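You operate a simulated robot arm through the tools that you are given. There is no shell and no other tool. Be economical: measure what you need, move in short steps, check, and stop when the job is done.

You run a simulated robot arm. Do the job below in one go: nothing can be reset, and whatever is moved stays where it is left.

## Task
Take the green weight on the top of the brown table and put it away on the back edge of the plywood table. Take the white cup on the top of the brown table and put it away on the front of the bin bench. Stack the slab labelled "No 75" from the top of the brown table on top of the slab marked "No 26". Put the labelled brick marked "No 95" from the top of the brown table on the ledge by the pump and the labelled brick labelled "No 72" on the grey slab. The order is free. Set down upright: green weight, white cup.

Only the result counts: the job must be done as asked and must still hold three seconds after the hand-in. Knocking over, shifting, dropping, spilling or breaking anything else fails it.

## Robot
A 7-joint arm with a fingered hand on a trunk, on a base that drives. Base frame: it is fixed to the floor where the robot stands at the start and does not move with it; the origin is under the middle of the robot, x ahead of it, y to its left, z up. Readings come in cm, rad, newtons and seconds.
With the tool pointing down near the work surface it reaches from about 34 to 70 cm from the robot's upright axis, wherever it stands. Its first joint turns from -1.204 to 3.002 rad. Places, roughly: back edge of the plywood table [-250, 640, 80]; front of the bin bench [260, 960, 80]; green weight (7x7x8 cm) [50, -20, 80]; grey slab (14x10x1 cm) [250, -30, 80]; labelled brick [250, 0, 75]; ledge by the pump [80, -330, 60]; slab [200, 0, 75]; white cup (7x7x9 cm) [110, 20, 80]. Payload 3.4 kg.
Tool frame: the origin (TCP) lies between the finger pads and is the grasp point; the fingertips stand 2.5 cm ahead of it; z points along the fingers, y is the line along which they close. The gripper opens to 8.8 cm. The gripper's body begins 2.9 cm behind the TCP. The gripper is a hand of 5 fingers: y runs from the thumb to the fingers, the wrist lies at [-1.3, -9.7, -16.2] in the tool frame, and closing takes about 1.5 s.
Orientation is that of the tool frame in the base frame, as a unit quaternion [w, x, y, z]. With the fingers straight down and the wrist toward the robot, the tool's x, y and z point along [0, 1, 0], [1, 0, 0] and [0, 0, -1] of the base frame.

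## Interface
- The arm moves only by the tool step_arm. Its arguments are lists of equal length, an entry for each row: "claw": the finger opening in cm, from 0 to 8.8; "xyz": the shift along the tool's x, y, z in cm, a list of three; "rot": the turn, a rotation vector about the tool's x, y, z in rad, a list of three. In form: {"claw": [claw, ...], "xyz": [[tx, ty, tz], ...], "rot": [[rx, ry, rz], ...]}. A call has 1 to 8 rows; each row shifts and turns the commanded pose from where the row before left it, along the tool's axes as they then stand. Each row takes 0.2 s and may step no farther than 5 cm and 0.15 rad from the row before; otherwise, or with a gripper value out of range, the whole call is refused. A pose out of reach is approached as far as the arm can. The call stops where the force on the tool passes 40 N (or 10 N more than at its start, if that is more) or the arm is blocked; 0.2 s more then pass. Each finger travels about 15.3 cm/s and halts on what it meets, pressing with about 33 N; the grip force reading is that of the motor and also rises with nothing between the fingers. The clock runs only during rows and for 0.2 s after the last one: add rows that do not move to give the fingers time. It gives the time, the measured TCP pose, the force on the tool (base axes), the opening and the grip force at its end, in the units of the frame above (readings bear some noise), with the torque about the TCP (base axes, N m) and any sound that the robot's microphone picked up.
- Cameras (640 x 400 px; columns grow to the right, rows downward): "scene" is now at [12.64, -0.52, 129.52]; the picture's right is [-0.14, -0.99, -0.00], its down [-0.63, 0.09, -0.77] and it looks along [0.76, -0.10, -0.64] (base axes); focal length 253 px, centre (320, 200). "wrist" rides on the gripper at [5.9, -7.9, -10.5] in the tool frame; the picture's right is [-0.73, 0.32, -0.61], its down [-0.62, -0.68, 0.38] and it looks along [-0.29, 0.66, 0.70] (tool axes); focal length 234 px, centre (320, 200).
- snapshot(camera): a new picture of that camera. It takes no simulated time.
- lift_body(by): slides the trunk up (or, below 0, down) by that many cm; the arm and the scene camera ride with it, the base frame stays. It gives what a move gives, with no picture.
- steer(legs): drives the robot by 1 to 6 legs, each [ahead, left, turn to the left] in cm, cm and rad, along the robot's own axes; the way and the turn of a leg run together, so that a leg with both is an arc; at most 150 cm and 3.142 rad a leg. The arm and the cameras ride along, it lands a little off, and it stops where it bumps. It gives what a move gives.
- hand_shape(shape): the hand has 5 fingers and takes this shape, open, in about a second: jaw (thumb against the fingers, like two jaws); tri (thumb and two fingers); tip (a fingertip pinch); poke (one finger out to press); point (the index stretched); flat (the hand flat); cup (the hand cupped); fist (a fist). The gripper value then closes the fingers along that shape, each until it touches; the sizes above hold for jaw. It gives what a move gives, with no picture.
- turn_head(pan, tilt): turns the head with the scene camera to pan (to the left, within 1.501 rad either way) and tilt (down, from -0.506 to 1.204), counted from straight ahead of the robot. It gives what a move gives.
- locate(camera, pixels): there is no depth. For up to 12 entries [column, row, z] of the newest picture of that camera ("zoom" is the newest enlarged one), the place [x, y] in the base frame at which the ray of that pixel passes the height z, good to about 0.3 cm, but the place of the scene camera against the robot may be out by one fixed shift of up to 1.8 cm in any direction. It takes no simulated time.
- close_up(camera, box): a new picture of the part [left, top, right, bottom] of that camera's present view, enlarged. It takes no simulated time.
- sign_off(): hands the job in; it is judged then, once.

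Work in short steps. Measure before you move; look again where a grasp or a placing could have gone wrong, and mend it. You have 110 turns and 82 pictures in all, those below and enlarged ones among them. Open the gripper and draw the arm clear of the work before you hand the job in, unless the task says otherwise; then end with one line.

The tools are called after "Call:" as a command line: name --argument value ..., lists and objects as JSON in quotes. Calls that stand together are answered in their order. step_arm: Moves the arm, as the interface text tells. Its arguments: {"type":"object","properties":{"claw":{"type":"array","items":{"type":"number"}},"xyz":{"type":"array","items":{"type":"array","items":{"type":"number"}}},"rot":{"type":"array","items":{"type":"array","items":{"type":"number"}}}},"required":["claw","xyz","rot"]} The other tools are called the same way: lift_body (by) slides the trunk up or down; hand_shape (shape) gives the hand a shape; steer (legs) drives the base; turn_head (pan, tilt) turns the head that bears the scene camera; snapshot (camera) takes a picture; locate (camera, pixels) gives the place at which the rays of pixels pass given heights; close_up (camera, box) takes an enlarged picture of a part of a camera's view; sign_off () hands the job in.

At the start:

```text
time_s: 0.0
ee_pos: [54.53, -3.55, 105.44]
ee_rot: [0.0, 0.707, 0.707, 0.001]
ft_force: [-0.5, -0.1, 0.3]
wrist_torque: [-0.02, -0.06, 0.0]
gripper_width: 8.76
gripper_force: 0.0
shape: jaw
trunk travel left (down, up): [-55.0, 39.0]
robot x, y, heading: [0.11, 0.53, 0.001]
head pan, tilt: [-0.136, 0.695]
```

scene: 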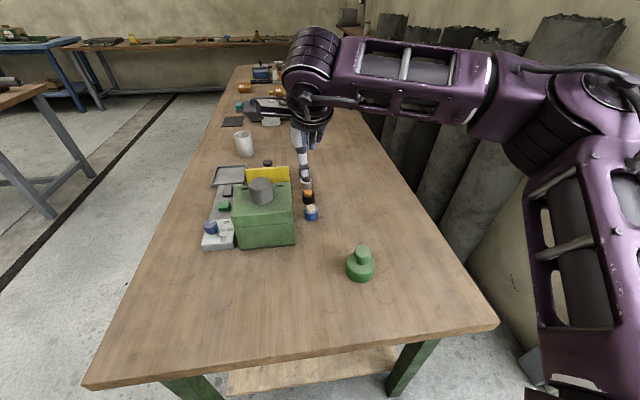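
wrist: 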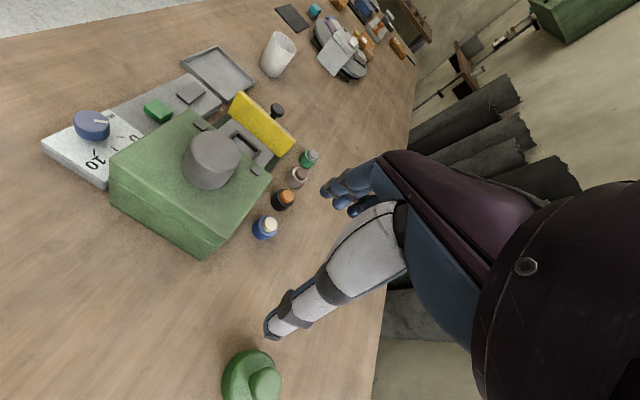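

The scene shows the green weight at (360,262), the cup at (244,144), and the rest farther along the table. I locate these and zoom in on the far part.

Call:
locate --camera "scene" --pixels '[[360, 275, 76], [361, 250, 84], [244, 154, 76], [244, 135, 85], [82, 387, 76], [498, 325, 76], [240, 68, 76], [335, 68, 76], [237, 245, 76], [295, 243, 76]]'

Call:
close_up --camera "scene" --box '[200, 50, 360, 150]'

Call:
close_up --camera "wrist" --box '[240, 0, 480, 150]'

```text
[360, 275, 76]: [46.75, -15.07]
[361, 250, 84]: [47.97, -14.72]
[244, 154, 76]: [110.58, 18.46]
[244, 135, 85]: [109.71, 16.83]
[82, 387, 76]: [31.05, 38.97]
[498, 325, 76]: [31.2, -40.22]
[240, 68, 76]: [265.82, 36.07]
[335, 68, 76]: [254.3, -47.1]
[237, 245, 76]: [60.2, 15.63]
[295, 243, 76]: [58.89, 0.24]
```

```text
4.00 times, centred on (280, 100) of scene
```

zoom: 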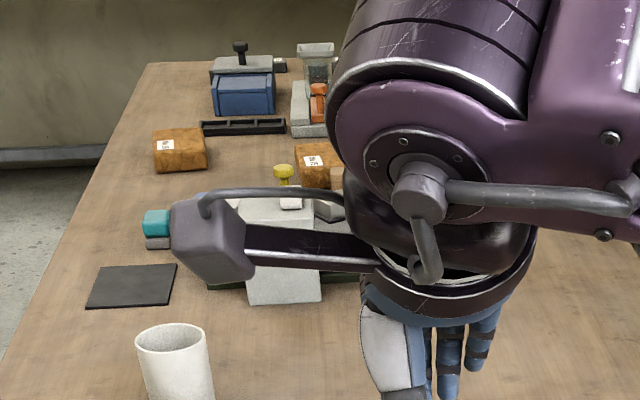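

```text
2.67 times, centred on (360, 75) of wrist
```

zoom: 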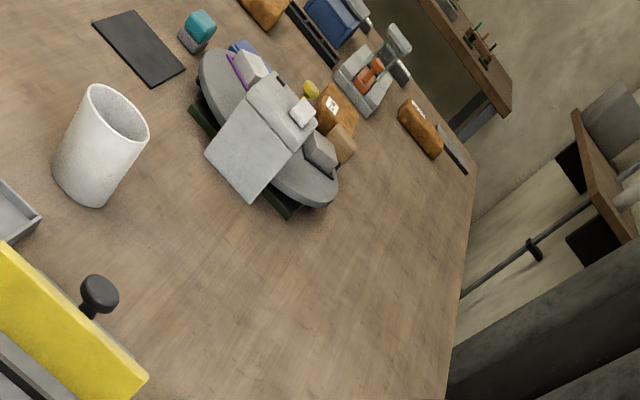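

I check the weight's position with the wrist camera to calibrate the scene camera's offset.

Call:
close_up --camera "wrist" --box '[200, 340, 296, 400]'

Call:
close_up --camera "scene" --box '[312, 235, 408, 295]'

Call:
locate --camera "wrist" --pixels '[[265, 383, 84], [205, 258, 76], [273, 75, 76], [42, 147, 76]]'

Call:
locate --camera "scene" --pixels '[[238, 248, 76], [243, 157, 76], [203, 249, 76]]'

```text
6.67 times, centred on (248, 370) of wrist
```

zoom: 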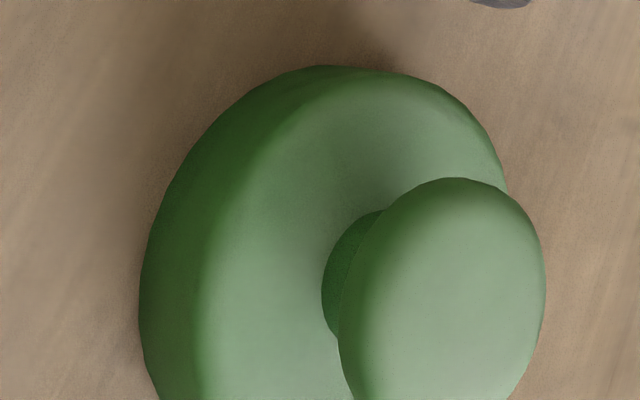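

```text
6.67 times, centred on (360, 265) of scene
```

zoom: 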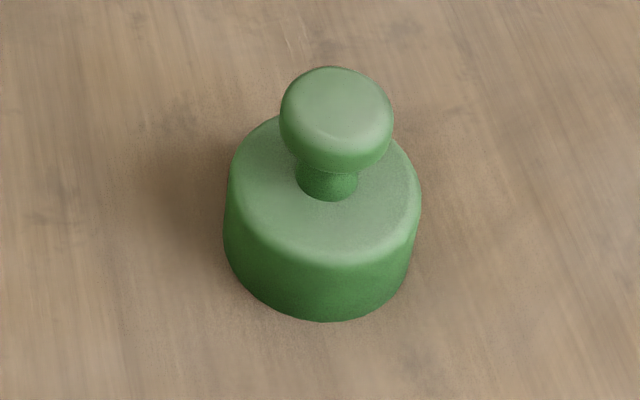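

```text
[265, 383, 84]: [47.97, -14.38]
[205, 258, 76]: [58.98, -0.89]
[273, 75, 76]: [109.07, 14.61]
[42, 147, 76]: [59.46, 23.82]
```

```text
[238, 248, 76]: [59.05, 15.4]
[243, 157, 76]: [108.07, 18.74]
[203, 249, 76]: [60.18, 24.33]
```

Both cameras agree: the weight's knob is at about (47.8,-14.6), top z≈84. I move above it and look with the wrist camera.

Call:
step_arm --claw '[8.8, 8.8, 8.8, 8.8, 8.8]' --xyz '[[-3.7, -2.2, 0], [-3.7, -2.2, 0], [-3.7, -2.4, 0], [0, 0, 4.5], [0, 0, 4.5]]' --rot '[[0, 0, 0], [0, 0, 0], [0, 0, 0], [0, 0, 0], [0, 0, 0]]'

Call:
snapshot --camera "wrist"

Call:
snapshot --camera "scene"

```text
time_s: 1.2
ee_pos: [47.7, -15.04, 96.49]
ee_rot: [0.0, 0.707, 0.707, 0.002]
ft_force: [0.6, -0.6, 0.2]
wrist_torque: [0.04, 0.05, 0.03]
gripper_width: 8.78
gripper_force: 0.0
shape: jaw
trunk travel left (down, up): [-55.0, 39.0]
robot x, y, heading: [0.13, -0.09, 0.003]
head pan, tilt: [-0.136, 0.695]
```

```text
75 pictures are left
```

wrist: 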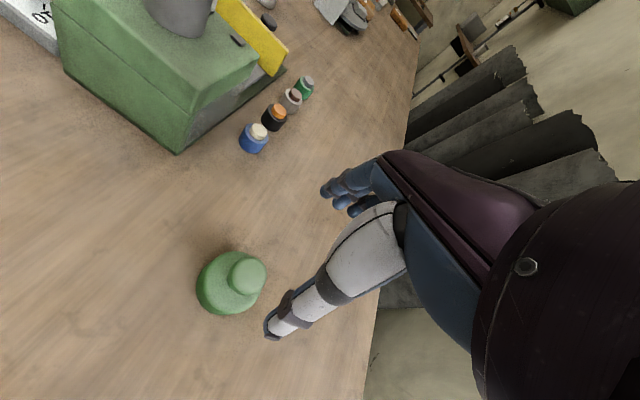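

```text
74 pictures are left
```

scene: 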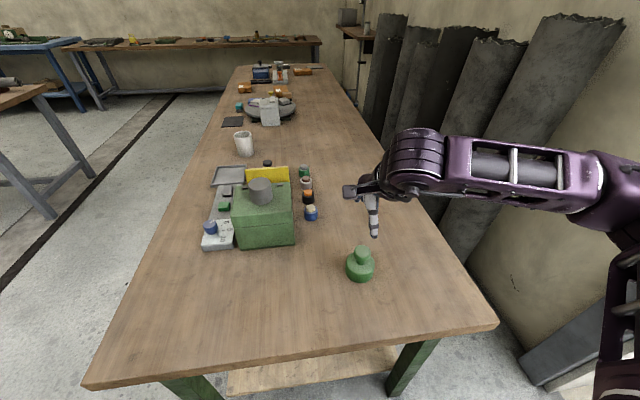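

I check the knob's center from this closer wrist view.

Call:
locate --camera "wrist" --pixels '[[249, 274, 84], [215, 310, 76], [249, 274, 83]]'

Call:
locate --camera "scene" --pixels '[[362.4, 250.8, 84], [345, 192, 88]]'

```text
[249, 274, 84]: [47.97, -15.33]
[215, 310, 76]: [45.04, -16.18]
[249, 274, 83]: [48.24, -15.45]
```

```text
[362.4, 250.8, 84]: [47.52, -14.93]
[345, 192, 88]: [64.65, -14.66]
```

Knob at (48.0,-15.3). I descend to z≈83.1 and close on the knob.

Call:
step_arm --claw '[8.8, 8.8, 8.8, 8.8]' --xyz '[[-0.2, 0.3, 4.0], [0, 0, 4.0], [0, 0, 3.4], [0, 0, 2.0]]' --rot '[[0, 0, 0], [0, 0, 0], [0, 0, 0], [0, 0, 0]]'

Call:
close_up --camera "scene" --box '[280, 180, 440, 280]'

```text
time_s: 2.2
ee_pos: [47.95, -14.63, 82.83]
ee_rot: [0.001, 0.708, 0.707, 0.001]
ft_force: [-0.1, -0.7, -0.1]
wrist_torque: [0.03, 0.01, 0.0]
gripper_width: 8.77
gripper_force: 0.0
shape: jaw
trunk travel left (down, up): [-55.0, 39.0]
robot x, y, heading: [-0.26, -0.26, -0.001]
head pan, tilt: [-0.136, 0.695]
```

```text
4.00 times, centred on (360, 230) of scene
```

zoom: 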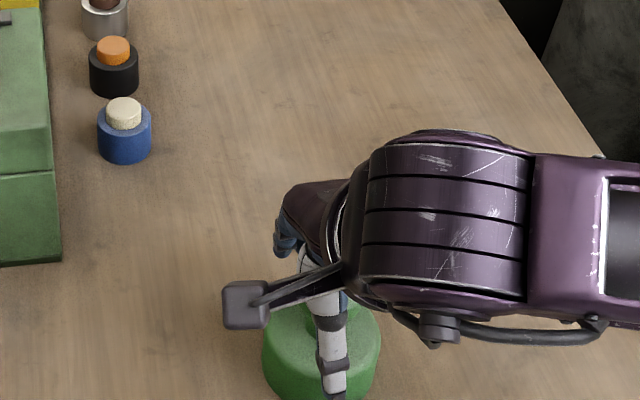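

The thumb is in front of the knob and the fingers are behind it. I close.

Call:
step_arm --claw '[2, 0, 0, 0, 0, 0, 0, 0]' --xyz '[[0, 0, 0], [0, 0, 0], [0, 0, 0], [0, 0, 0], [0, 0, 0], [0, 0, 0], [0, 0, 0], [0, 0, 0]]' --rot '[[0, 0, 0], [0, 0, 0], [0, 0, 0], [0, 0, 0], [0, 0, 0], [0, 0, 0], [0, 0, 0], [0, 0, 0]]'

Call:
step_arm --claw '[0, 0]' --xyz '[[0, 0, -2], [0, 0, -3]]' --rot '[[0, 0, 0], [0, 0, 0]]'

Call:
snapshot --camera "wrist"

```text
time_s: 4.0
ee_pos: [48.03, -14.61, 82.81]
ee_rot: [0.0, 0.708, 0.707, 0.0]
ft_force: [0.4, 0.8, -1.1]
wrist_torque: [-0.02, -0.09, 0.05]
gripper_width: 1.98
gripper_force: 32.8
shape: jaw
trunk travel left (down, up): [-55.0, 39.0]
robot x, y, heading: [0.13, 0.17, -0.002]
head pan, tilt: [-0.136, 0.695]
```

```text
time_s: 4.6
ee_pos: [47.99, -14.55, 88.01]
ee_rot: [-0.001, 0.707, 0.707, 0.0]
ft_force: [-0.1, 0.3, -10.6]
wrist_torque: [0.07, 0.02, 0.03]
gripper_width: 2.0
gripper_force: 33.2
shape: jaw
trunk travel left (down, up): [-55.0, 39.0]
robot x, y, heading: [0.12, 0.11, 0.0]
head pan, tilt: [-0.136, 0.695]
```

```text
72 pictures are left
```

wrist: 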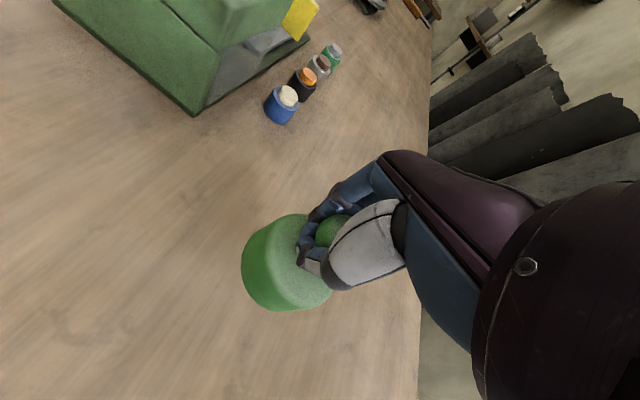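

Grip holds (10.6 N, about 1.1 kg; TCP sits 6.8 above the weight's underside). I raise the trunk, back off from the table and look around to the left.

Call:
lift_body --by 18

Call:
steer --legs '[[-50, 0, 0]]'

Call:
turn_head --pan 1.4 --tilt 0.3

Call:
snapshot --camera "scene"

Call:
turn_head --pan 0.5 --tilt 0.3

Call:
snapshot --camera "scene"

```text
time_s: 6.6
ee_pos: [47.9, -14.62, 105.82]
ee_rot: [-0.001, 0.707, 0.707, 0.0]
ft_force: [-0.3, -0.4, -10.7]
wrist_torque: [0.05, 0.04, 0.03]
gripper_width: 1.98
gripper_force: 32.6
shape: jaw
trunk travel left (down, up): [-73.0, 21.0]
robot x, y, heading: [0.34, -0.47, 0.003]
head pan, tilt: [-0.136, 0.695]
```

```text
time_s: 9.5
ee_pos: [-1.11, -14.59, 105.87]
ee_rot: [-0.002, 0.705, 0.709, 0.001]
ft_force: [0.1, 0.1, -10.0]
wrist_torque: [0.09, 0.02, 0.0]
gripper_width: 1.98
gripper_force: 33.0
shape: jaw
trunk travel left (down, up): [-73.0, 21.0]
robot x, y, heading: [-49.22, -0.59, 0.003]
head pan, tilt: [-0.136, 0.695]
```

```text
time_s: 11.1
ee_pos: [-1.14, -14.46, 105.81]
ee_rot: [-0.001, 0.705, 0.709, 0.001]
ft_force: [-0.4, 0.9, -9.8]
wrist_torque: [0.08, -0.01, 0.01]
gripper_width: 2.0
gripper_force: 33.6
shape: jaw
trunk travel left (down, up): [-73.0, 21.0]
robot x, y, heading: [-49.44, -0.27, 0.004]
head pan, tilt: [1.4, 0.3]
```

```text
71 pictures are left
```

scene: 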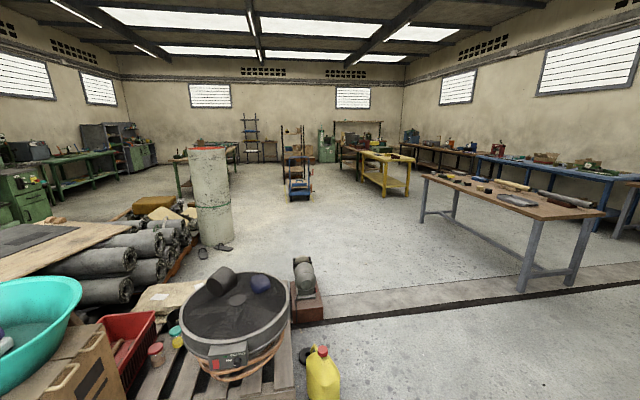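

```text
time_s: 12.3
ee_pos: [-1.35, -14.47, 105.98]
ee_rot: [-0.002, 0.704, 0.71, -0.001]
ft_force: [0.5, 0.1, -10.3]
wrist_torque: [0.07, 0.02, -0.01]
gripper_width: 1.99
gripper_force: 33.1
shape: jaw
trunk travel left (down, up): [-73.0, 21.0]
robot x, y, heading: [-49.02, -0.02, 0.006]
head pan, tilt: [0.499, 0.3]
```

```text
70 pictures are left
```

scene: 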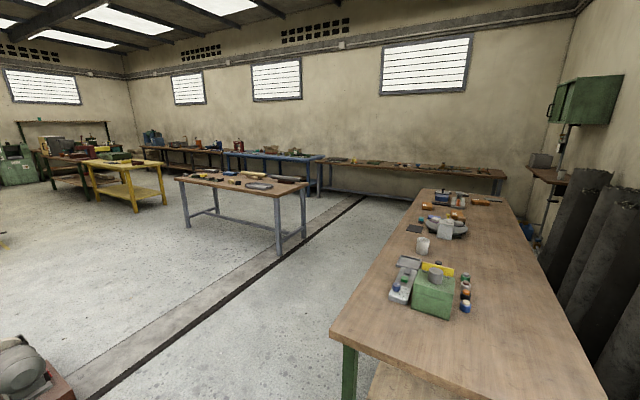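

The plywood table should be around column 200 and the bin bench around column 355 in the first view. I turn the head back and enlarge both.

Call:
turn_head --pan 1.5 --tilt 0.3

Call:
close_up --camera "scene" --box '[140, 90, 300, 190]'

Call:
close_up --camera "scene" --box '[290, 90, 450, 190]'

Call:
snapshot --camera "scene"

```text
time_s: 13.6
ee_pos: [-1.2, -14.48, 105.84]
ee_rot: [-0.001, 0.705, 0.709, 0.0]
ft_force: [-0.1, -0.7, -10.3]
wrist_torque: [0.09, 0.03, 0.01]
gripper_width: 1.96
gripper_force: 33.1
shape: jaw
trunk travel left (down, up): [-73.0, 21.0]
robot x, y, heading: [-49.3, -0.0, 0.005]
head pan, tilt: [1.499, 0.3]
```

```text
4.00 times, centred on (220, 140) of scene
```

zoom: 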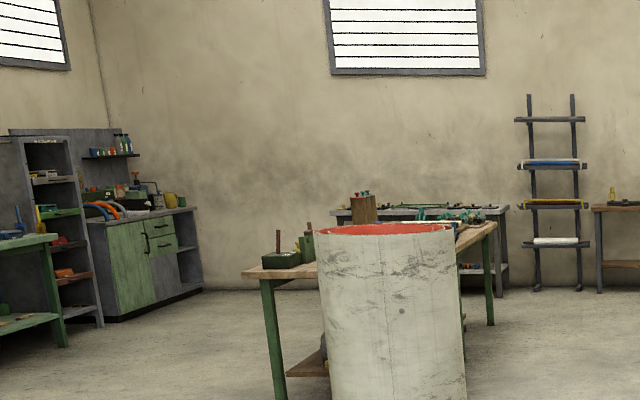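

```text
4.00 times, centred on (370, 140) of scene
```

zoom: 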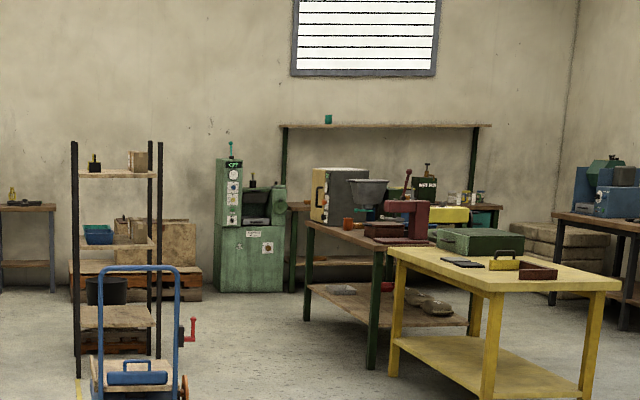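

```text
67 pictures are left
```

scene: 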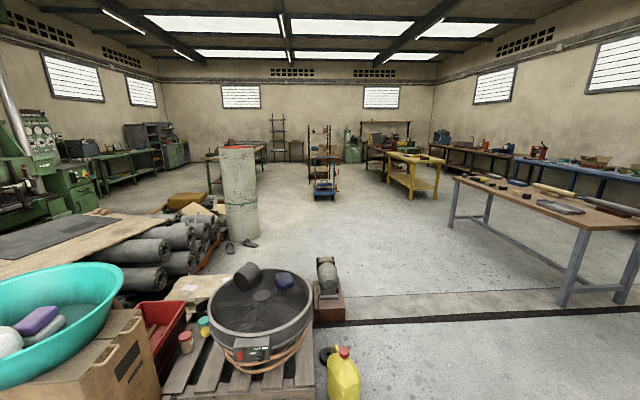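

I locate the plywood table's corners and the far benches.

Call:
locate --camera "scene" --pixels '[[200.5, 158.5, 76], [264, 145.5, 76], [255.5, 154, 76], [206, 178, 0], [210, 190, 0], [366, 146, 76], [388, 153, 76], [387, 153, 76], [445, 160, 76], [343, 322, 0], [257, 240, 0], [452, 180, 76]]'

Call:
locate --camera "scene" --pixels '[[558, 305, 0], [322, 202, 0], [326, 319, 0], [355, 400, 0], [345, 350, 30], [480, 218, 0], [385, 182, 0], [413, 201, 0], [437, 198, 0], [315, 163, 0], [404, 141, 76], [380, 152, 76]]'

```text
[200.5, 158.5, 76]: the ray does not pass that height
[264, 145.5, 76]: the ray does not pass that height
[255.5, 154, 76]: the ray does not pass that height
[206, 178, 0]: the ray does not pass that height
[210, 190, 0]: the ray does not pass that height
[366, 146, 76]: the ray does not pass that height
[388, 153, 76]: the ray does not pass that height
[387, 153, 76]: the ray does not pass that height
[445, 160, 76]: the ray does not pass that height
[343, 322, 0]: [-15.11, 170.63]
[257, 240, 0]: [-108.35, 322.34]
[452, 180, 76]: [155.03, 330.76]
```

```text
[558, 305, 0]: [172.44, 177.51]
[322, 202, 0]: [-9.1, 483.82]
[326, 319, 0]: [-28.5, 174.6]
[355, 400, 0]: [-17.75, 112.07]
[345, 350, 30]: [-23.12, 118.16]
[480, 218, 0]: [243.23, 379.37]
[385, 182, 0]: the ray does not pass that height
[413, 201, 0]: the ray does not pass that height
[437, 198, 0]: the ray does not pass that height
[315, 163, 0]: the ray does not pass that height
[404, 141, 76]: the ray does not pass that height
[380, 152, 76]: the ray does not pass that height
```

Locate works to about 5 m. I look down-left to see the pallet and the table corner before driving through the gap.

Call:
turn_head --pan 1.0 --tilt 0.8

Call:
snapshot --camera "scene"

```text
time_s: 14.5
ee_pos: [-1.15, -14.4, 105.9]
ee_rot: [-0.001, 0.704, 0.71, 0.0]
ft_force: [-0.5, 0.1, -11.0]
wrist_torque: [0.06, 0.01, -0.03]
gripper_width: 1.99
gripper_force: 33.2
shape: jaw
trunk travel left (down, up): [-73.0, 21.0]
robot x, y, heading: [-49.05, -0.16, 0.01]
head pan, tilt: [1.0, 0.799]
```

```text
66 pictures are left
```

scene: 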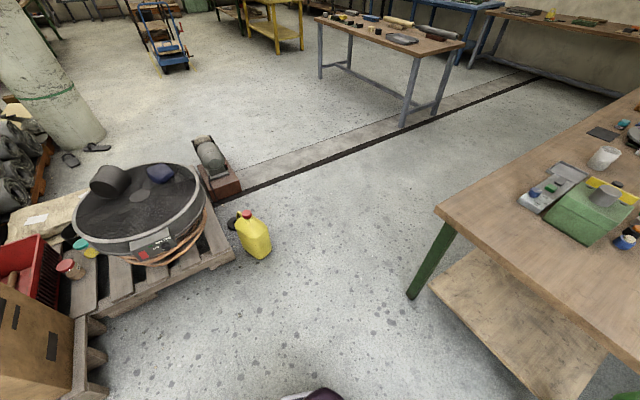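

Call:
locate --camera "scene" --pixels '[[232, 260, 5], [258, 258, 0], [270, 245, 0], [240, 190, 0], [436, 210, 76], [410, 296, 0], [100, 385, 10], [108, 318, 10], [310, 395, 10], [402, 125, 0], [322, 78, 0], [464, 42, 76]]'

```text
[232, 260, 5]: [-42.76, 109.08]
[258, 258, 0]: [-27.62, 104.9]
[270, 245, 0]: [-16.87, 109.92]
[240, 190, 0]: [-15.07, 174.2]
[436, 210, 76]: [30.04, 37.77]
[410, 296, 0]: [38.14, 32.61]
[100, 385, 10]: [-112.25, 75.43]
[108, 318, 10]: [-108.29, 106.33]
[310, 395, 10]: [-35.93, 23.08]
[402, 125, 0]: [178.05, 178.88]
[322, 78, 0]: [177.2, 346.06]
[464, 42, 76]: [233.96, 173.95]
```

The gap between the jug (-17,108) and the table corner (30,38) is about 80 cm; the line from (-49,30) to (60,105) clears both by ~40 cm. I drive it, then turn left.

Call:
steer --legs '[[0, 30, 0], [109, 75, 0], [0, 120, 0], [0, 0, 1.57]]'

Call:
turn_head --pan 0.3 --tilt 0.3

Call:
snapshot --camera "scene"

```text
time_s: 32.2
ee_pos: [66.0, 273.63, 105.87]
ee_rot: [-0.001, -0.012, 1.0, -0.001]
ft_force: [-0.2, -0.5, -8.6]
wrist_torque: [0.0, 0.12, -0.01]
gripper_width: 1.85
gripper_force: 33.0
shape: jaw
trunk travel left (down, up): [-73.0, 21.0]
robot x, y, heading: [52.42, 224.92, 1.598]
head pan, tilt: [1.0, 0.799]
```

```text
time_s: 33.2
ee_pos: [66.11, 273.57, 105.88]
ee_rot: [-0.001, -0.013, 1.0, -0.001]
ft_force: [0.3, 0.3, -9.8]
wrist_torque: [-0.01, 0.07, 0.0]
gripper_width: 1.81
gripper_force: 33.1
shape: jaw
trunk travel left (down, up): [-73.0, 21.0]
robot x, y, heading: [52.37, 225.12, 1.599]
head pan, tilt: [0.3, 0.3]
```

```text
65 pictures are left
```

scene: 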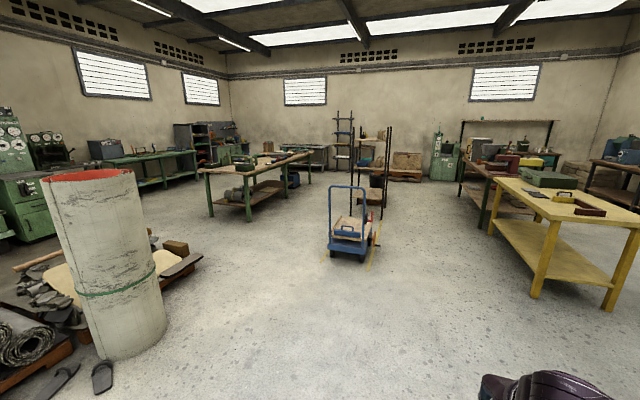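

The plywood table (green legs) is at columns 197–312. I locate corners and check the grip with the wrist camera.

Call:
snapshot --camera "wrist"

Call:
locate --camera "scene" --pixels '[[198, 173, 76], [260, 171, 76], [312, 152, 76], [254, 154, 76], [214, 217, 0], [249, 221, 0], [309, 184, 0], [347, 262, 0], [372, 245, 0], [125, 360, 0], [359, 205, 0], [385, 215, 0]]'

Call:
close_up --camera "scene" --box '[180, 120, 340, 220]'

```text
64 pictures are left
```

wrist: 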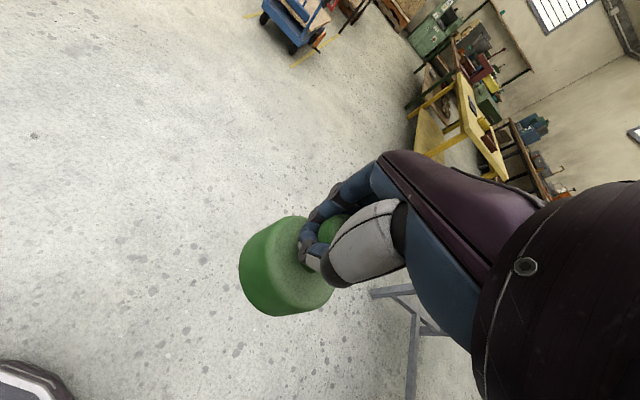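

```text
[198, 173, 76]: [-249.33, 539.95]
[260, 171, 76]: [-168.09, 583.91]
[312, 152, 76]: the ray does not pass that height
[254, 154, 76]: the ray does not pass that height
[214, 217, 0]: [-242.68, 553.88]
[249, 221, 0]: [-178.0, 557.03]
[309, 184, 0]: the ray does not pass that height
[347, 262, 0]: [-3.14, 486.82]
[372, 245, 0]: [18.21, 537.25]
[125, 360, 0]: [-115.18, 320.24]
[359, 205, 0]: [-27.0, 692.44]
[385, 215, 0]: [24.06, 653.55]
```

```text
4.00 times, centred on (260, 170) of scene
```

zoom: 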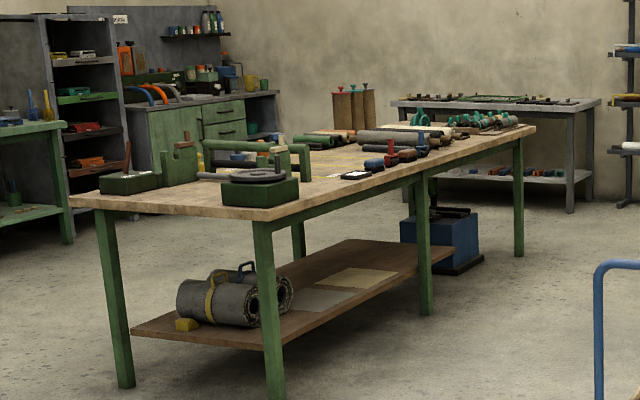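

Grip is steady. The table spans x≈-250…-170, y≈540…760; its back edge is the x≈-250 long side. I check obstacles on that side.

Call:
locate --camera "scene" --pixels '[[202, 258, 8], [190, 262, 0], [155, 232, 30], [196, 180, 0], [165, 189, 0], [138, 185, 0], [213, 164, 0], [107, 168, 76], [130, 200, 0], [330, 255, 0], [323, 262, 0]]'

Call:
steer --legs '[[150, 45, 0]]'

Call:
turn_head --pan 0.9 --tilt 0.4

Call:
snapshot --camera "scene"

```text
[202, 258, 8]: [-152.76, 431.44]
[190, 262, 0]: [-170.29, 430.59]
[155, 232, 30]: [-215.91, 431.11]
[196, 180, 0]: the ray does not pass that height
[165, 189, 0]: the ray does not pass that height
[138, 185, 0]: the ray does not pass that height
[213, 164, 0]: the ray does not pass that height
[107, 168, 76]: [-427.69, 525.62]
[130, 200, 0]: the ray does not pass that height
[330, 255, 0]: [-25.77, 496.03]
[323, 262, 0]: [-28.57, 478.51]
```

```text
refused: leg 1 is longer than a leg can be; nothing moved
```

```text
time_s: 34.2
ee_pos: [66.08, 273.56, 105.97]
ee_rot: [-0.001, -0.013, 1.0, -0.001]
ft_force: [0.1, -1.1, -10.2]
wrist_torque: [0.01, 0.08, 0.01]
gripper_width: 1.82
gripper_force: 33.4
shape: jaw
trunk travel left (down, up): [-73.0, 21.0]
robot x, y, heading: [52.59, 225.36, 1.595]
head pan, tilt: [0.901, 0.4]
```

```text
62 pictures are left
```

scene: 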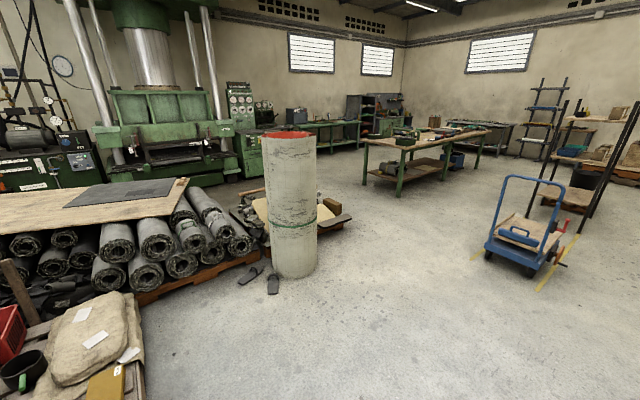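

I drive around the trolley's left (trolley front-left corner ≈(-28,478)) to about (-75,470), then face -x.

Call:
steer --legs '[[124, 60.5, 0], [124, 60.5, 0], [0, 0, 1.547]]'

Call:
turn_head --pan -0.4 --tilt 0.5

Call:
snapshot --camera "scene"

```text
time_s: 51.3
ee_pos: [-130.34, 475.08, 105.84]
ee_rot: [0.0, 0.718, -0.696, 0.001]
ft_force: [-0.1, -0.2, -9.3]
wrist_torque: [-0.09, -0.01, -0.01]
gripper_width: 1.79
gripper_force: 32.9
shape: jaw
trunk travel left (down, up): [-73.0, 21.0]
robot x, y, heading: [-81.65, 462.04, -3.106]
head pan, tilt: [0.901, 0.4]
```

```text
time_s: 52.7
ee_pos: [-130.3, 474.93, 105.76]
ee_rot: [-0.001, 0.719, -0.695, 0.001]
ft_force: [-0.3, 0.1, -10.7]
wrist_torque: [-0.07, 0.03, -0.01]
gripper_width: 1.77
gripper_force: 33.3
shape: jaw
trunk travel left (down, up): [-73.0, 21.0]
robot x, y, heading: [-81.86, 461.83, -3.111]
head pan, tilt: [-0.4, 0.499]
```

```text
61 pictures are left
```

scene: 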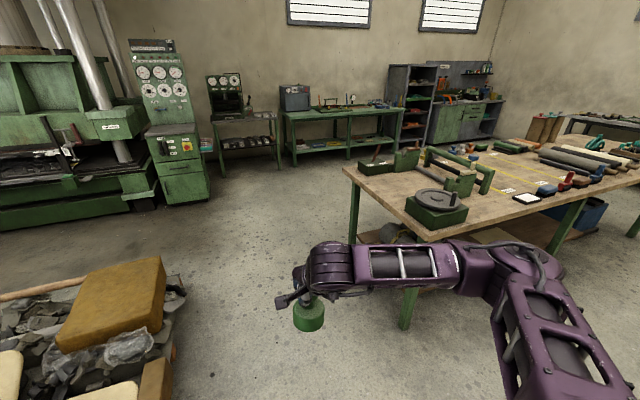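

I locate the table edges and pallet to plan the pass.

Call:
locate --camera "scene" --pixels '[[343, 168, 76], [418, 232, 76], [638, 178, 76], [530, 140, 76], [355, 240, 0], [172, 390, 10], [175, 285, 5], [275, 165, 0], [395, 155, 0], [425, 143, 0], [205, 200, 0], [160, 262, 20]]'

Call:
close_up --camera "scene" --box '[340, 90, 640, 260]'

```text
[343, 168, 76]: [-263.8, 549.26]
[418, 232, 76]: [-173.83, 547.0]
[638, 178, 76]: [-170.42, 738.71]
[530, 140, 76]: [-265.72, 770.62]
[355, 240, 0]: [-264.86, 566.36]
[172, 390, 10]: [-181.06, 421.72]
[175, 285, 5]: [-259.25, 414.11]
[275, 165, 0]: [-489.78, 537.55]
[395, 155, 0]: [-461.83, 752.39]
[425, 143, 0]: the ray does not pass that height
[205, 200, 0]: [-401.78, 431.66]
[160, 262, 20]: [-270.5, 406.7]
```

```text
2.13 times, centred on (490, 175) of scene
```

zoom: 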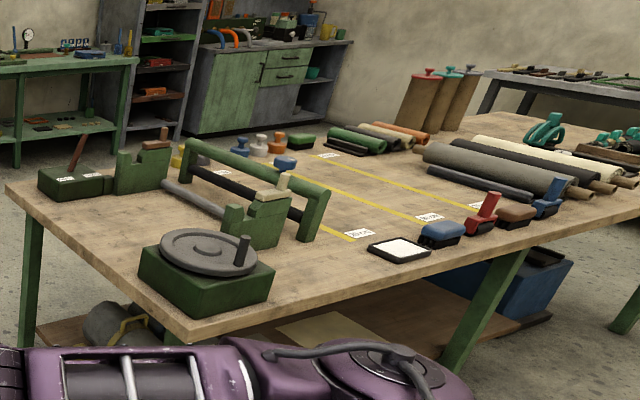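

Table spans x -265…-172, y 547…~765. I pass in front at y≈480, go to x≈-335, and turn to face the table's back edge, trunk a bit higher for clearance.

Call:
lift_body --by 10

Call:
steer --legs '[[0, -18, 0], [127, -4, 0], [127, -4, 0], [0, 0, 3.11]]'

Call:
turn_head --pan 0.7 --tilt 0.5

Call:
snapshot --camera "scene"

```text
time_s: 54.1
ee_pos: [-130.37, 475.12, 115.82]
ee_rot: [0.001, 0.719, -0.695, 0.001]
ft_force: [-0.1, -0.4, -9.7]
wrist_torque: [-0.04, 0.03, 0.0]
gripper_width: 1.77
gripper_force: 33.3
shape: jaw
trunk travel left (down, up): [-83.0, 11.0]
robot x, y, heading: [-81.95, 462.03, -3.115]
head pan, tilt: [-0.4, 0.499]
```

```text
time_s: 74.7
ee_pos: [-286.44, 466.15, 115.8]
ee_rot: [-0.001, 0.713, 0.701, 0.001]
ft_force: [-0.5, 0.0, -11.0]
wrist_torque: [0.08, -0.02, 0.01]
gripper_width: 1.74
gripper_force: 33.1
shape: jaw
trunk travel left (down, up): [-83.0, 11.0]
robot x, y, heading: [-334.3, 481.4, -0.021]
head pan, tilt: [-0.4, 0.499]
```

```text
time_s: 76.0
ee_pos: [-286.57, 466.07, 115.94]
ee_rot: [-0.001, 0.713, 0.701, -0.001]
ft_force: [0.2, 0.2, -10.5]
wrist_torque: [0.1, -0.02, -0.01]
gripper_width: 1.72
gripper_force: 32.9
shape: jaw
trunk travel left (down, up): [-83.0, 11.0]
robot x, y, heading: [-334.26, 481.44, -0.017]
head pan, tilt: [0.7, 0.499]
```

```text
59 pictures are left
```

scene: 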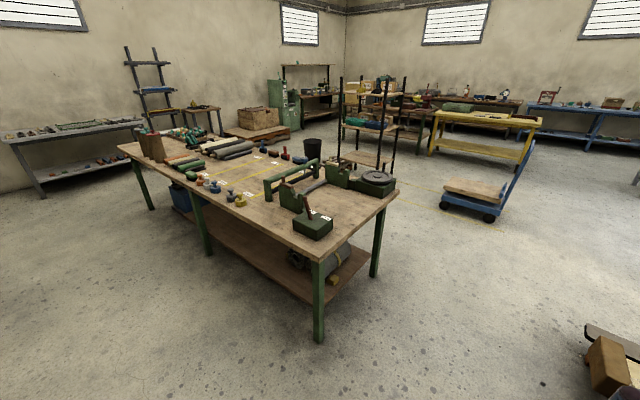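

I enlarge the back edge of the table to choose a free spot.

Call:
close_up --camera "scene" --box '[130, 120, 370, 270]'

Call:
locate --camera "zoom" --pixels '[[490, 365, 76], [265, 240, 76], [295, 222, 76], [235, 190, 76], [165, 140, 76], [470, 315, 76], [355, 255, 76], [245, 225, 76], [0, 90, 76]]'

```text
2.67 times, centred on (250, 195) of scene
```

zoom: 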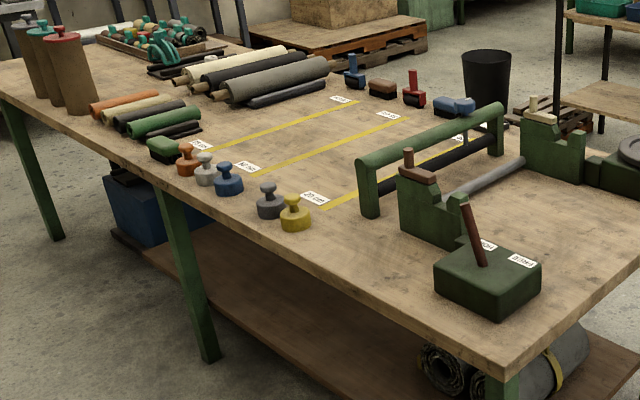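

```text
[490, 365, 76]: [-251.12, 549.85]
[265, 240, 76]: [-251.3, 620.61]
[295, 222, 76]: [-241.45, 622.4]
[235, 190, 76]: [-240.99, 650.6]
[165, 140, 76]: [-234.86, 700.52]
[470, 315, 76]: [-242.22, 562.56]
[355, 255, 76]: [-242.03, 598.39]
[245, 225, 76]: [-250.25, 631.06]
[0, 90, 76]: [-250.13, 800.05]
```

The weights stand in a row along the back edge with a gap around (-242,641), between the blue and grey ones, which matches the stated place. I slide along to it.

Call:
steer --legs '[[0, 87, 0], [0, 87, 0.02]]'

Call:
turn_head --pan -0.2 --tilt 0.7

Call:
snapshot --camera "scene"

Call:
snapshot --camera "wrist"

```text
time_s: 84.8
ee_pos: [-285.95, 640.35, 115.86]
ee_rot: [-0.002, 0.707, 0.707, -0.001]
ft_force: [0.2, -0.4, -9.6]
wrist_torque: [0.06, -0.04, 0.01]
gripper_width: 1.72
gripper_force: 33.1
shape: jaw
trunk travel left (down, up): [-83.0, 11.0]
robot x, y, heading: [-333.84, 655.21, 0.003]
head pan, tilt: [0.7, 0.499]
```

```text
time_s: 86.0
ee_pos: [-285.88, 640.38, 115.77]
ee_rot: [-0.001, 0.706, 0.708, -0.002]
ft_force: [-0.6, 0.0, -10.7]
wrist_torque: [0.05, -0.01, 0.0]
gripper_width: 1.69
gripper_force: 33.1
shape: jaw
trunk travel left (down, up): [-83.0, 11.0]
robot x, y, heading: [-333.61, 654.85, 0.003]
head pan, tilt: [-0.201, 0.7]
```

```text
57 pictures are left
```

scene: 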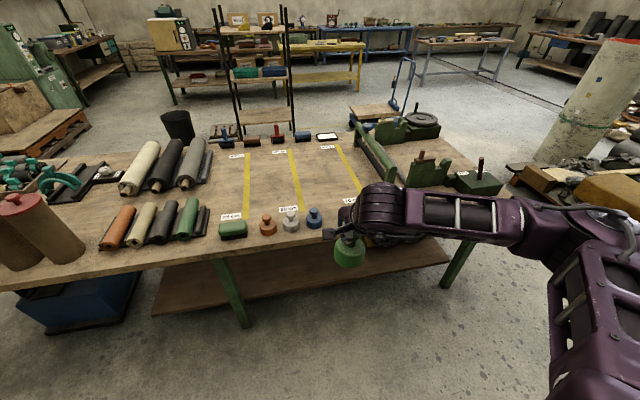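

```text
56 pictures are left
```

wrist: 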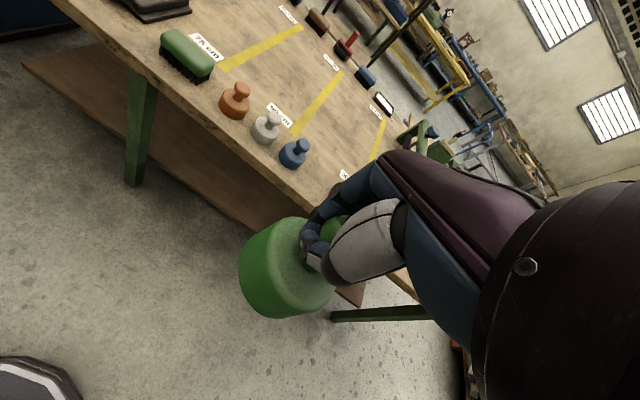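

I locate the row of weights with the wrist camera (exact) and the scene camera.

Call:
locate --camera "wrist" --pixels '[[302, 144, 84], [273, 116, 84], [241, 88, 84], [218, 142, 76], [275, 182, 76], [292, 164, 77]]'

Call:
locate --camera "scene" --pixels '[[314, 211, 84], [291, 213, 84], [267, 218, 84], [250, 256, 76], [180, 265, 76]]'

```text
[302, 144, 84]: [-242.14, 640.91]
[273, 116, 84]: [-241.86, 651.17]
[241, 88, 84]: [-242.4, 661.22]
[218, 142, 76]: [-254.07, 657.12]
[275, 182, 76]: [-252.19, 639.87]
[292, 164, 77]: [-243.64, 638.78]
```

```text
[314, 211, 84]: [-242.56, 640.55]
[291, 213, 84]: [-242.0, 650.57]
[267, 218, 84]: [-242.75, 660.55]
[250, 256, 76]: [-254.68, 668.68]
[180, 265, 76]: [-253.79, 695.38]
```

Row spacing is 10 cm (661, 651, 641), all at x≈-242, so the empty slot should be at y≈631. I drive ahead 30 and right 9, and look.

Call:
steer --legs '[[30, -9.3, 0]]'

Call:
snapshot --camera "wrist"

Call:
snapshot --camera "scene"

```text
time_s: 88.2
ee_pos: [-255.78, 631.05, 115.92]
ee_rot: [-0.001, 0.708, 0.706, 0.0]
ft_force: [-0.2, 0.6, -9.9]
wrist_torque: [0.11, -0.05, 0.03]
gripper_width: 1.71
gripper_force: 33.1
shape: jaw
trunk travel left (down, up): [-83.0, 11.0]
robot x, y, heading: [-303.9, 645.63, -0.006]
head pan, tilt: [-0.201, 0.7]
```

```text
55 pictures are left
```

wrist: 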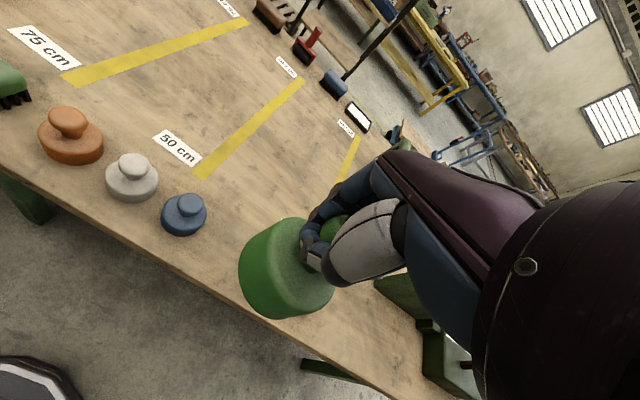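

```text
54 pictures are left
```

scene: 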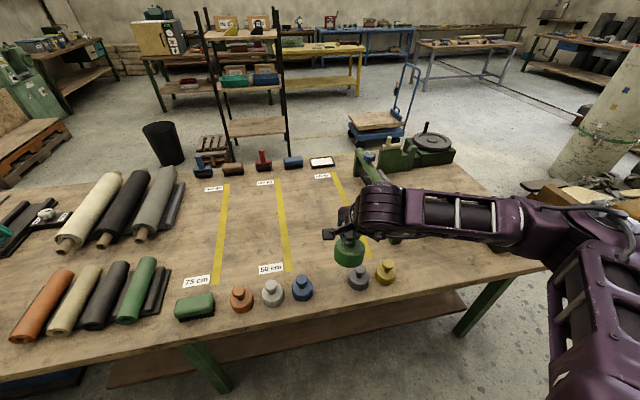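

The slot is visible between blue (301,281) and grey (360,270). I locate the neighbours.

Call:
locate --camera "scene" --pixels '[[301, 281, 84], [360, 270, 84], [385, 264, 84], [270, 285, 84], [300, 314, 76], [400, 296, 76]]'

Call:
locate --camera "wrist" --pixels '[[190, 203, 84], [134, 166, 84], [69, 122, 84], [200, 277, 76], [120, 228, 76]]'

```text
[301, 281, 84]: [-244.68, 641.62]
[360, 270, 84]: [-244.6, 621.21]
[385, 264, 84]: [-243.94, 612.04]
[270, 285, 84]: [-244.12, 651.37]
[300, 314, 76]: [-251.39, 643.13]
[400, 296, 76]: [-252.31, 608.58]
```

```text
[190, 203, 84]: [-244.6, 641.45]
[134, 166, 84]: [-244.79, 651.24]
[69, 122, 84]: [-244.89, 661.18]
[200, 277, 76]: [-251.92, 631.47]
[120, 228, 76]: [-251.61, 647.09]
```

Slot centre (-244.5,631.3). I move forward 11.3 cm and descend to just above, keeping the grip.

Call:
step_arm --claw '[0, 0, 0, 0, 0, 0, 0, 0]' --xyz '[[0.2, 3.8, 0], [0, 3.8, 0], [0, 3.7, 0], [0, 0, 5], [0, 0, 5], [0, 0, 5], [0, 0, 5], [0, 0, 4]]' --rot '[[0, 0, 0], [0, 0, 0], [0, 0, 0], [0, 0, 0], [0, 0, 0], [0, 0, 0], [0, 0, 0], [0, 0, 0]]'

Call:
close_up --camera "scene" --box '[230, 210, 430, 335]'

```text
time_s: 90.0
ee_pos: [-244.24, 631.19, 91.89]
ee_rot: [-0.002, 0.707, 0.707, -0.001]
ft_force: [0.9, -0.2, -10.0]
wrist_torque: [0.15, -0.04, 0.01]
gripper_width: 1.68
gripper_force: 32.4
shape: jaw
trunk travel left (down, up): [-83.0, 11.0]
robot x, y, heading: [-303.39, 645.68, -0.007]
head pan, tilt: [-0.201, 0.7]
```

```text
3.20 times, centred on (330, 272) of scene
```

zoom: 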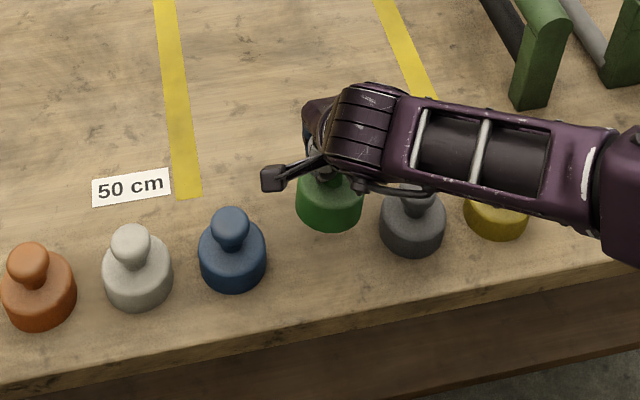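

Aligned with the row. I lower slowly until contact.

Call:
step_arm --claw '[0, 0, 0]' --xyz '[[0, 0, 4], [0, 0, 3.5], [0, 0, 0.8]]' --rot '[[0, 0, 0], [0, 0, 0], [0, 0, 0]]'

Call:
close_up --camera "scene" --box '[230, 210, 430, 335]'

```text
time_s: 90.6
ee_pos: [-243.61, 631.47, 85.92]
ee_rot: [0.006, 0.706, 0.708, 0.012]
ft_force: [-10.0, 1.6, 21.2]
wrist_torque: [-0.25, -0.22, -0.03]
gripper_width: 1.87
gripper_force: 33.1
shape: jaw
trunk travel left (down, up): [-83.0, 11.0]
robot x, y, heading: [-303.8, 645.64, -0.005]
head pan, tilt: [-0.201, 0.7]
stopped in row 3: the force on the tool passed its limit (the readings are from after the stop); the commanded pose is now the measured one
```

```text
3.20 times, centred on (330, 272) of scene
```

zoom: 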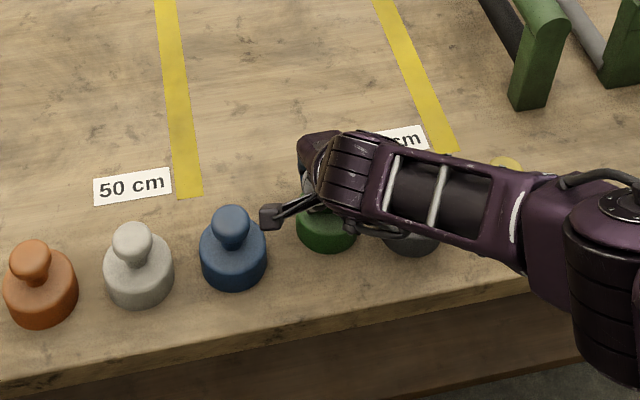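

Contact came at z≈85.9, about 3 cm higher than expected. I look with the wrist camera before releasing.

Call:
snapshot --camera "wrist"

Call:
close_up --camera "wrist" --box '[160, 180, 416, 340]'

```text
51 pictures are left
```

wrist: 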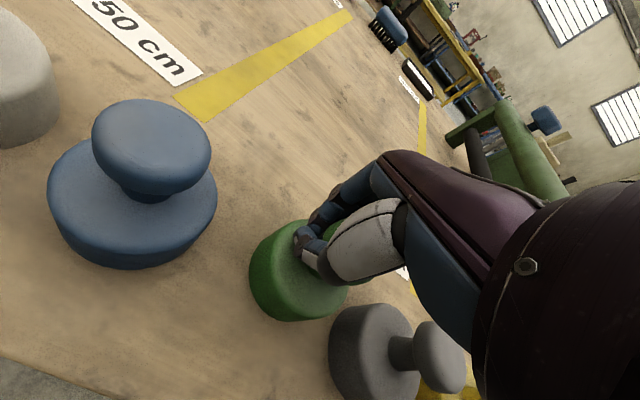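

```text
2.50 times, centred on (288, 260) of wrist
```

zoom: 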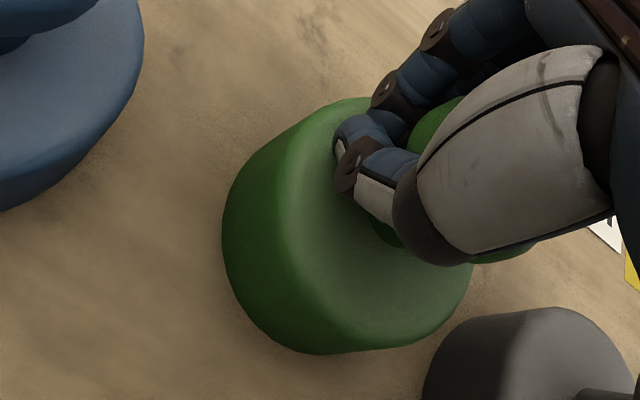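

I use the blue weight's known 7 cm diameter to judge the real table height.

Call:
locate --camera "wrist" --pixels '[[49, 182, 80], [217, 185, 80], [49, 182, 83], [217, 185, 83], [140, 268, 76], [140, 268, 79], [255, 295, 76], [255, 295, 79], [60, 370, 76], [60, 370, 79]]'

Call:
step_arm --claw '[0, 0]' --xyz '[[0, 0, 0], [0, 0, 0]]' --rot '[[0, 0, 0], [0, 0, 0]]'

```text
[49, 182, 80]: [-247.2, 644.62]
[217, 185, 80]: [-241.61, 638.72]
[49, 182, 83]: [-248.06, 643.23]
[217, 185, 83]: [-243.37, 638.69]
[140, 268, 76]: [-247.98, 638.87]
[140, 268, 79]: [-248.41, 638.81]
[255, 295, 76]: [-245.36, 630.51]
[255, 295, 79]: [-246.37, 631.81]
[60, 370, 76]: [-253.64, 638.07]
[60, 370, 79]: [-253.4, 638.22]
```

```text
time_s: 91.2
ee_pos: [-243.62, 631.61, 85.91]
ee_rot: [0.007, 0.707, 0.707, 0.012]
ft_force: [0.6, 1.9, 23.3]
wrist_torque: [-0.22, -0.41, 0.05]
gripper_width: 1.91
gripper_force: 33.3
shape: jaw
trunk travel left (down, up): [-83.0, 11.0]
robot x, y, heading: [-303.85, 645.99, 0.001]
head pan, tilt: [-0.201, 0.7]
```

The table here is really about 78–79 cm, so this is true contact. I ease off 0.2 cm and open slowly.

Call:
step_arm --claw '[0, 2.5, 4, 6, 8.8, 8.8, 8.8]' --xyz '[[0, 0, -0.2], [0, 0, 0], [0, 0, 0], [0, 0, 0], [0, 0, 0], [0, 0, 0], [0, 0, 0]]' --rot '[[0, 0, 0], [0, 0, 0], [0, 0, 0], [0, 0, 0], [0, 0, 0], [0, 0, 0], [0, 0, 0]]'

Call:
snapshot --camera "wrist"

```text
time_s: 92.8
ee_pos: [-243.52, 631.41, 85.69]
ee_rot: [0.004, 0.707, 0.707, 0.008]
ft_force: [-0.1, -0.4, 0.3]
wrist_torque: [0.02, 0.04, 0.02]
gripper_width: 8.78
gripper_force: 0.1
shape: jaw
trunk travel left (down, up): [-83.0, 11.0]
robot x, y, heading: [-303.89, 645.65, 0.0]
head pan, tilt: [-0.201, 0.7]
```

```text
49 pictures are left
```

wrist: 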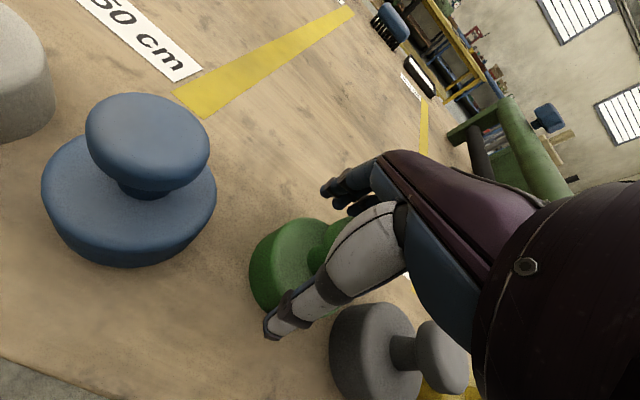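

Released and upright. I lift straight up and check.

Call:
step_arm --claw '[8.8, 8.8, 8.8, 8.8, 8.8, 8.8]' --xyz '[[0, 0, -3], [0, 0, -5], [0, 0, -5], [0, 0, -5], [0, 0, -5], [0, 0, -5]]' --rot '[[0, 0, 0], [0, 0, 0], [0, 0, 0], [0, 0, 0], [0, 0, 0], [0, 0, 0]]'

Call:
close_up --camera "scene" --box '[230, 210, 430, 335]'

```text
time_s: 94.2
ee_pos: [-244.53, 631.4, 114.02]
ee_rot: [0.004, 0.707, 0.707, 0.009]
ft_force: [-0.4, 0.3, -0.7]
wrist_torque: [-0.02, -0.01, -0.01]
gripper_width: 8.8
gripper_force: 0.2
shape: jaw
trunk travel left (down, up): [-83.0, 11.0]
robot x, y, heading: [-303.72, 645.7, -0.005]
head pan, tilt: [-0.201, 0.7]
```

```text
3.20 times, centred on (330, 272) of scene
```

zoom: 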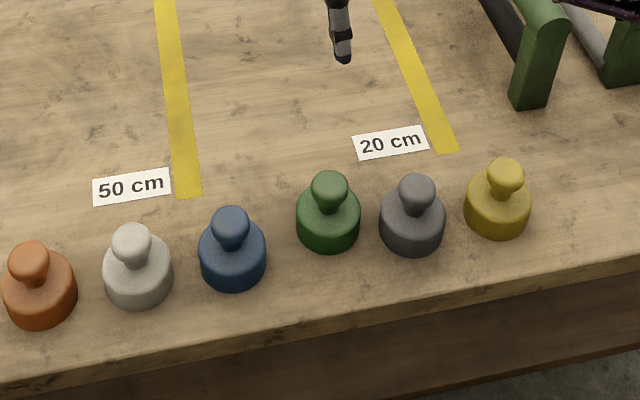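

The green weight stands in its slot. Now I retrace the path back past the table front, to about (-80,480), and turn toward -y.

Call:
steer --legs '[[-32, 0, 0], [0, -83, 0], [0, -83, 0], [127, 0, 0], [127, 0, 0], [0, 0, -1.57]]'

```text
time_s: 120.2
ee_pos: [-93.34, 421.3, 114.02]
ee_rot: [0.009, 1.0, -0.005, 0.004]
ft_force: [0.6, 0.6, -0.2]
wrist_torque: [0.01, 0.01, -0.04]
gripper_width: 8.79
gripper_force: 0.2
shape: jaw
trunk travel left (down, up): [-83.0, 11.0]
robot x, y, heading: [-77.78, 480.49, -1.579]
head pan, tilt: [-0.201, 0.7]
```

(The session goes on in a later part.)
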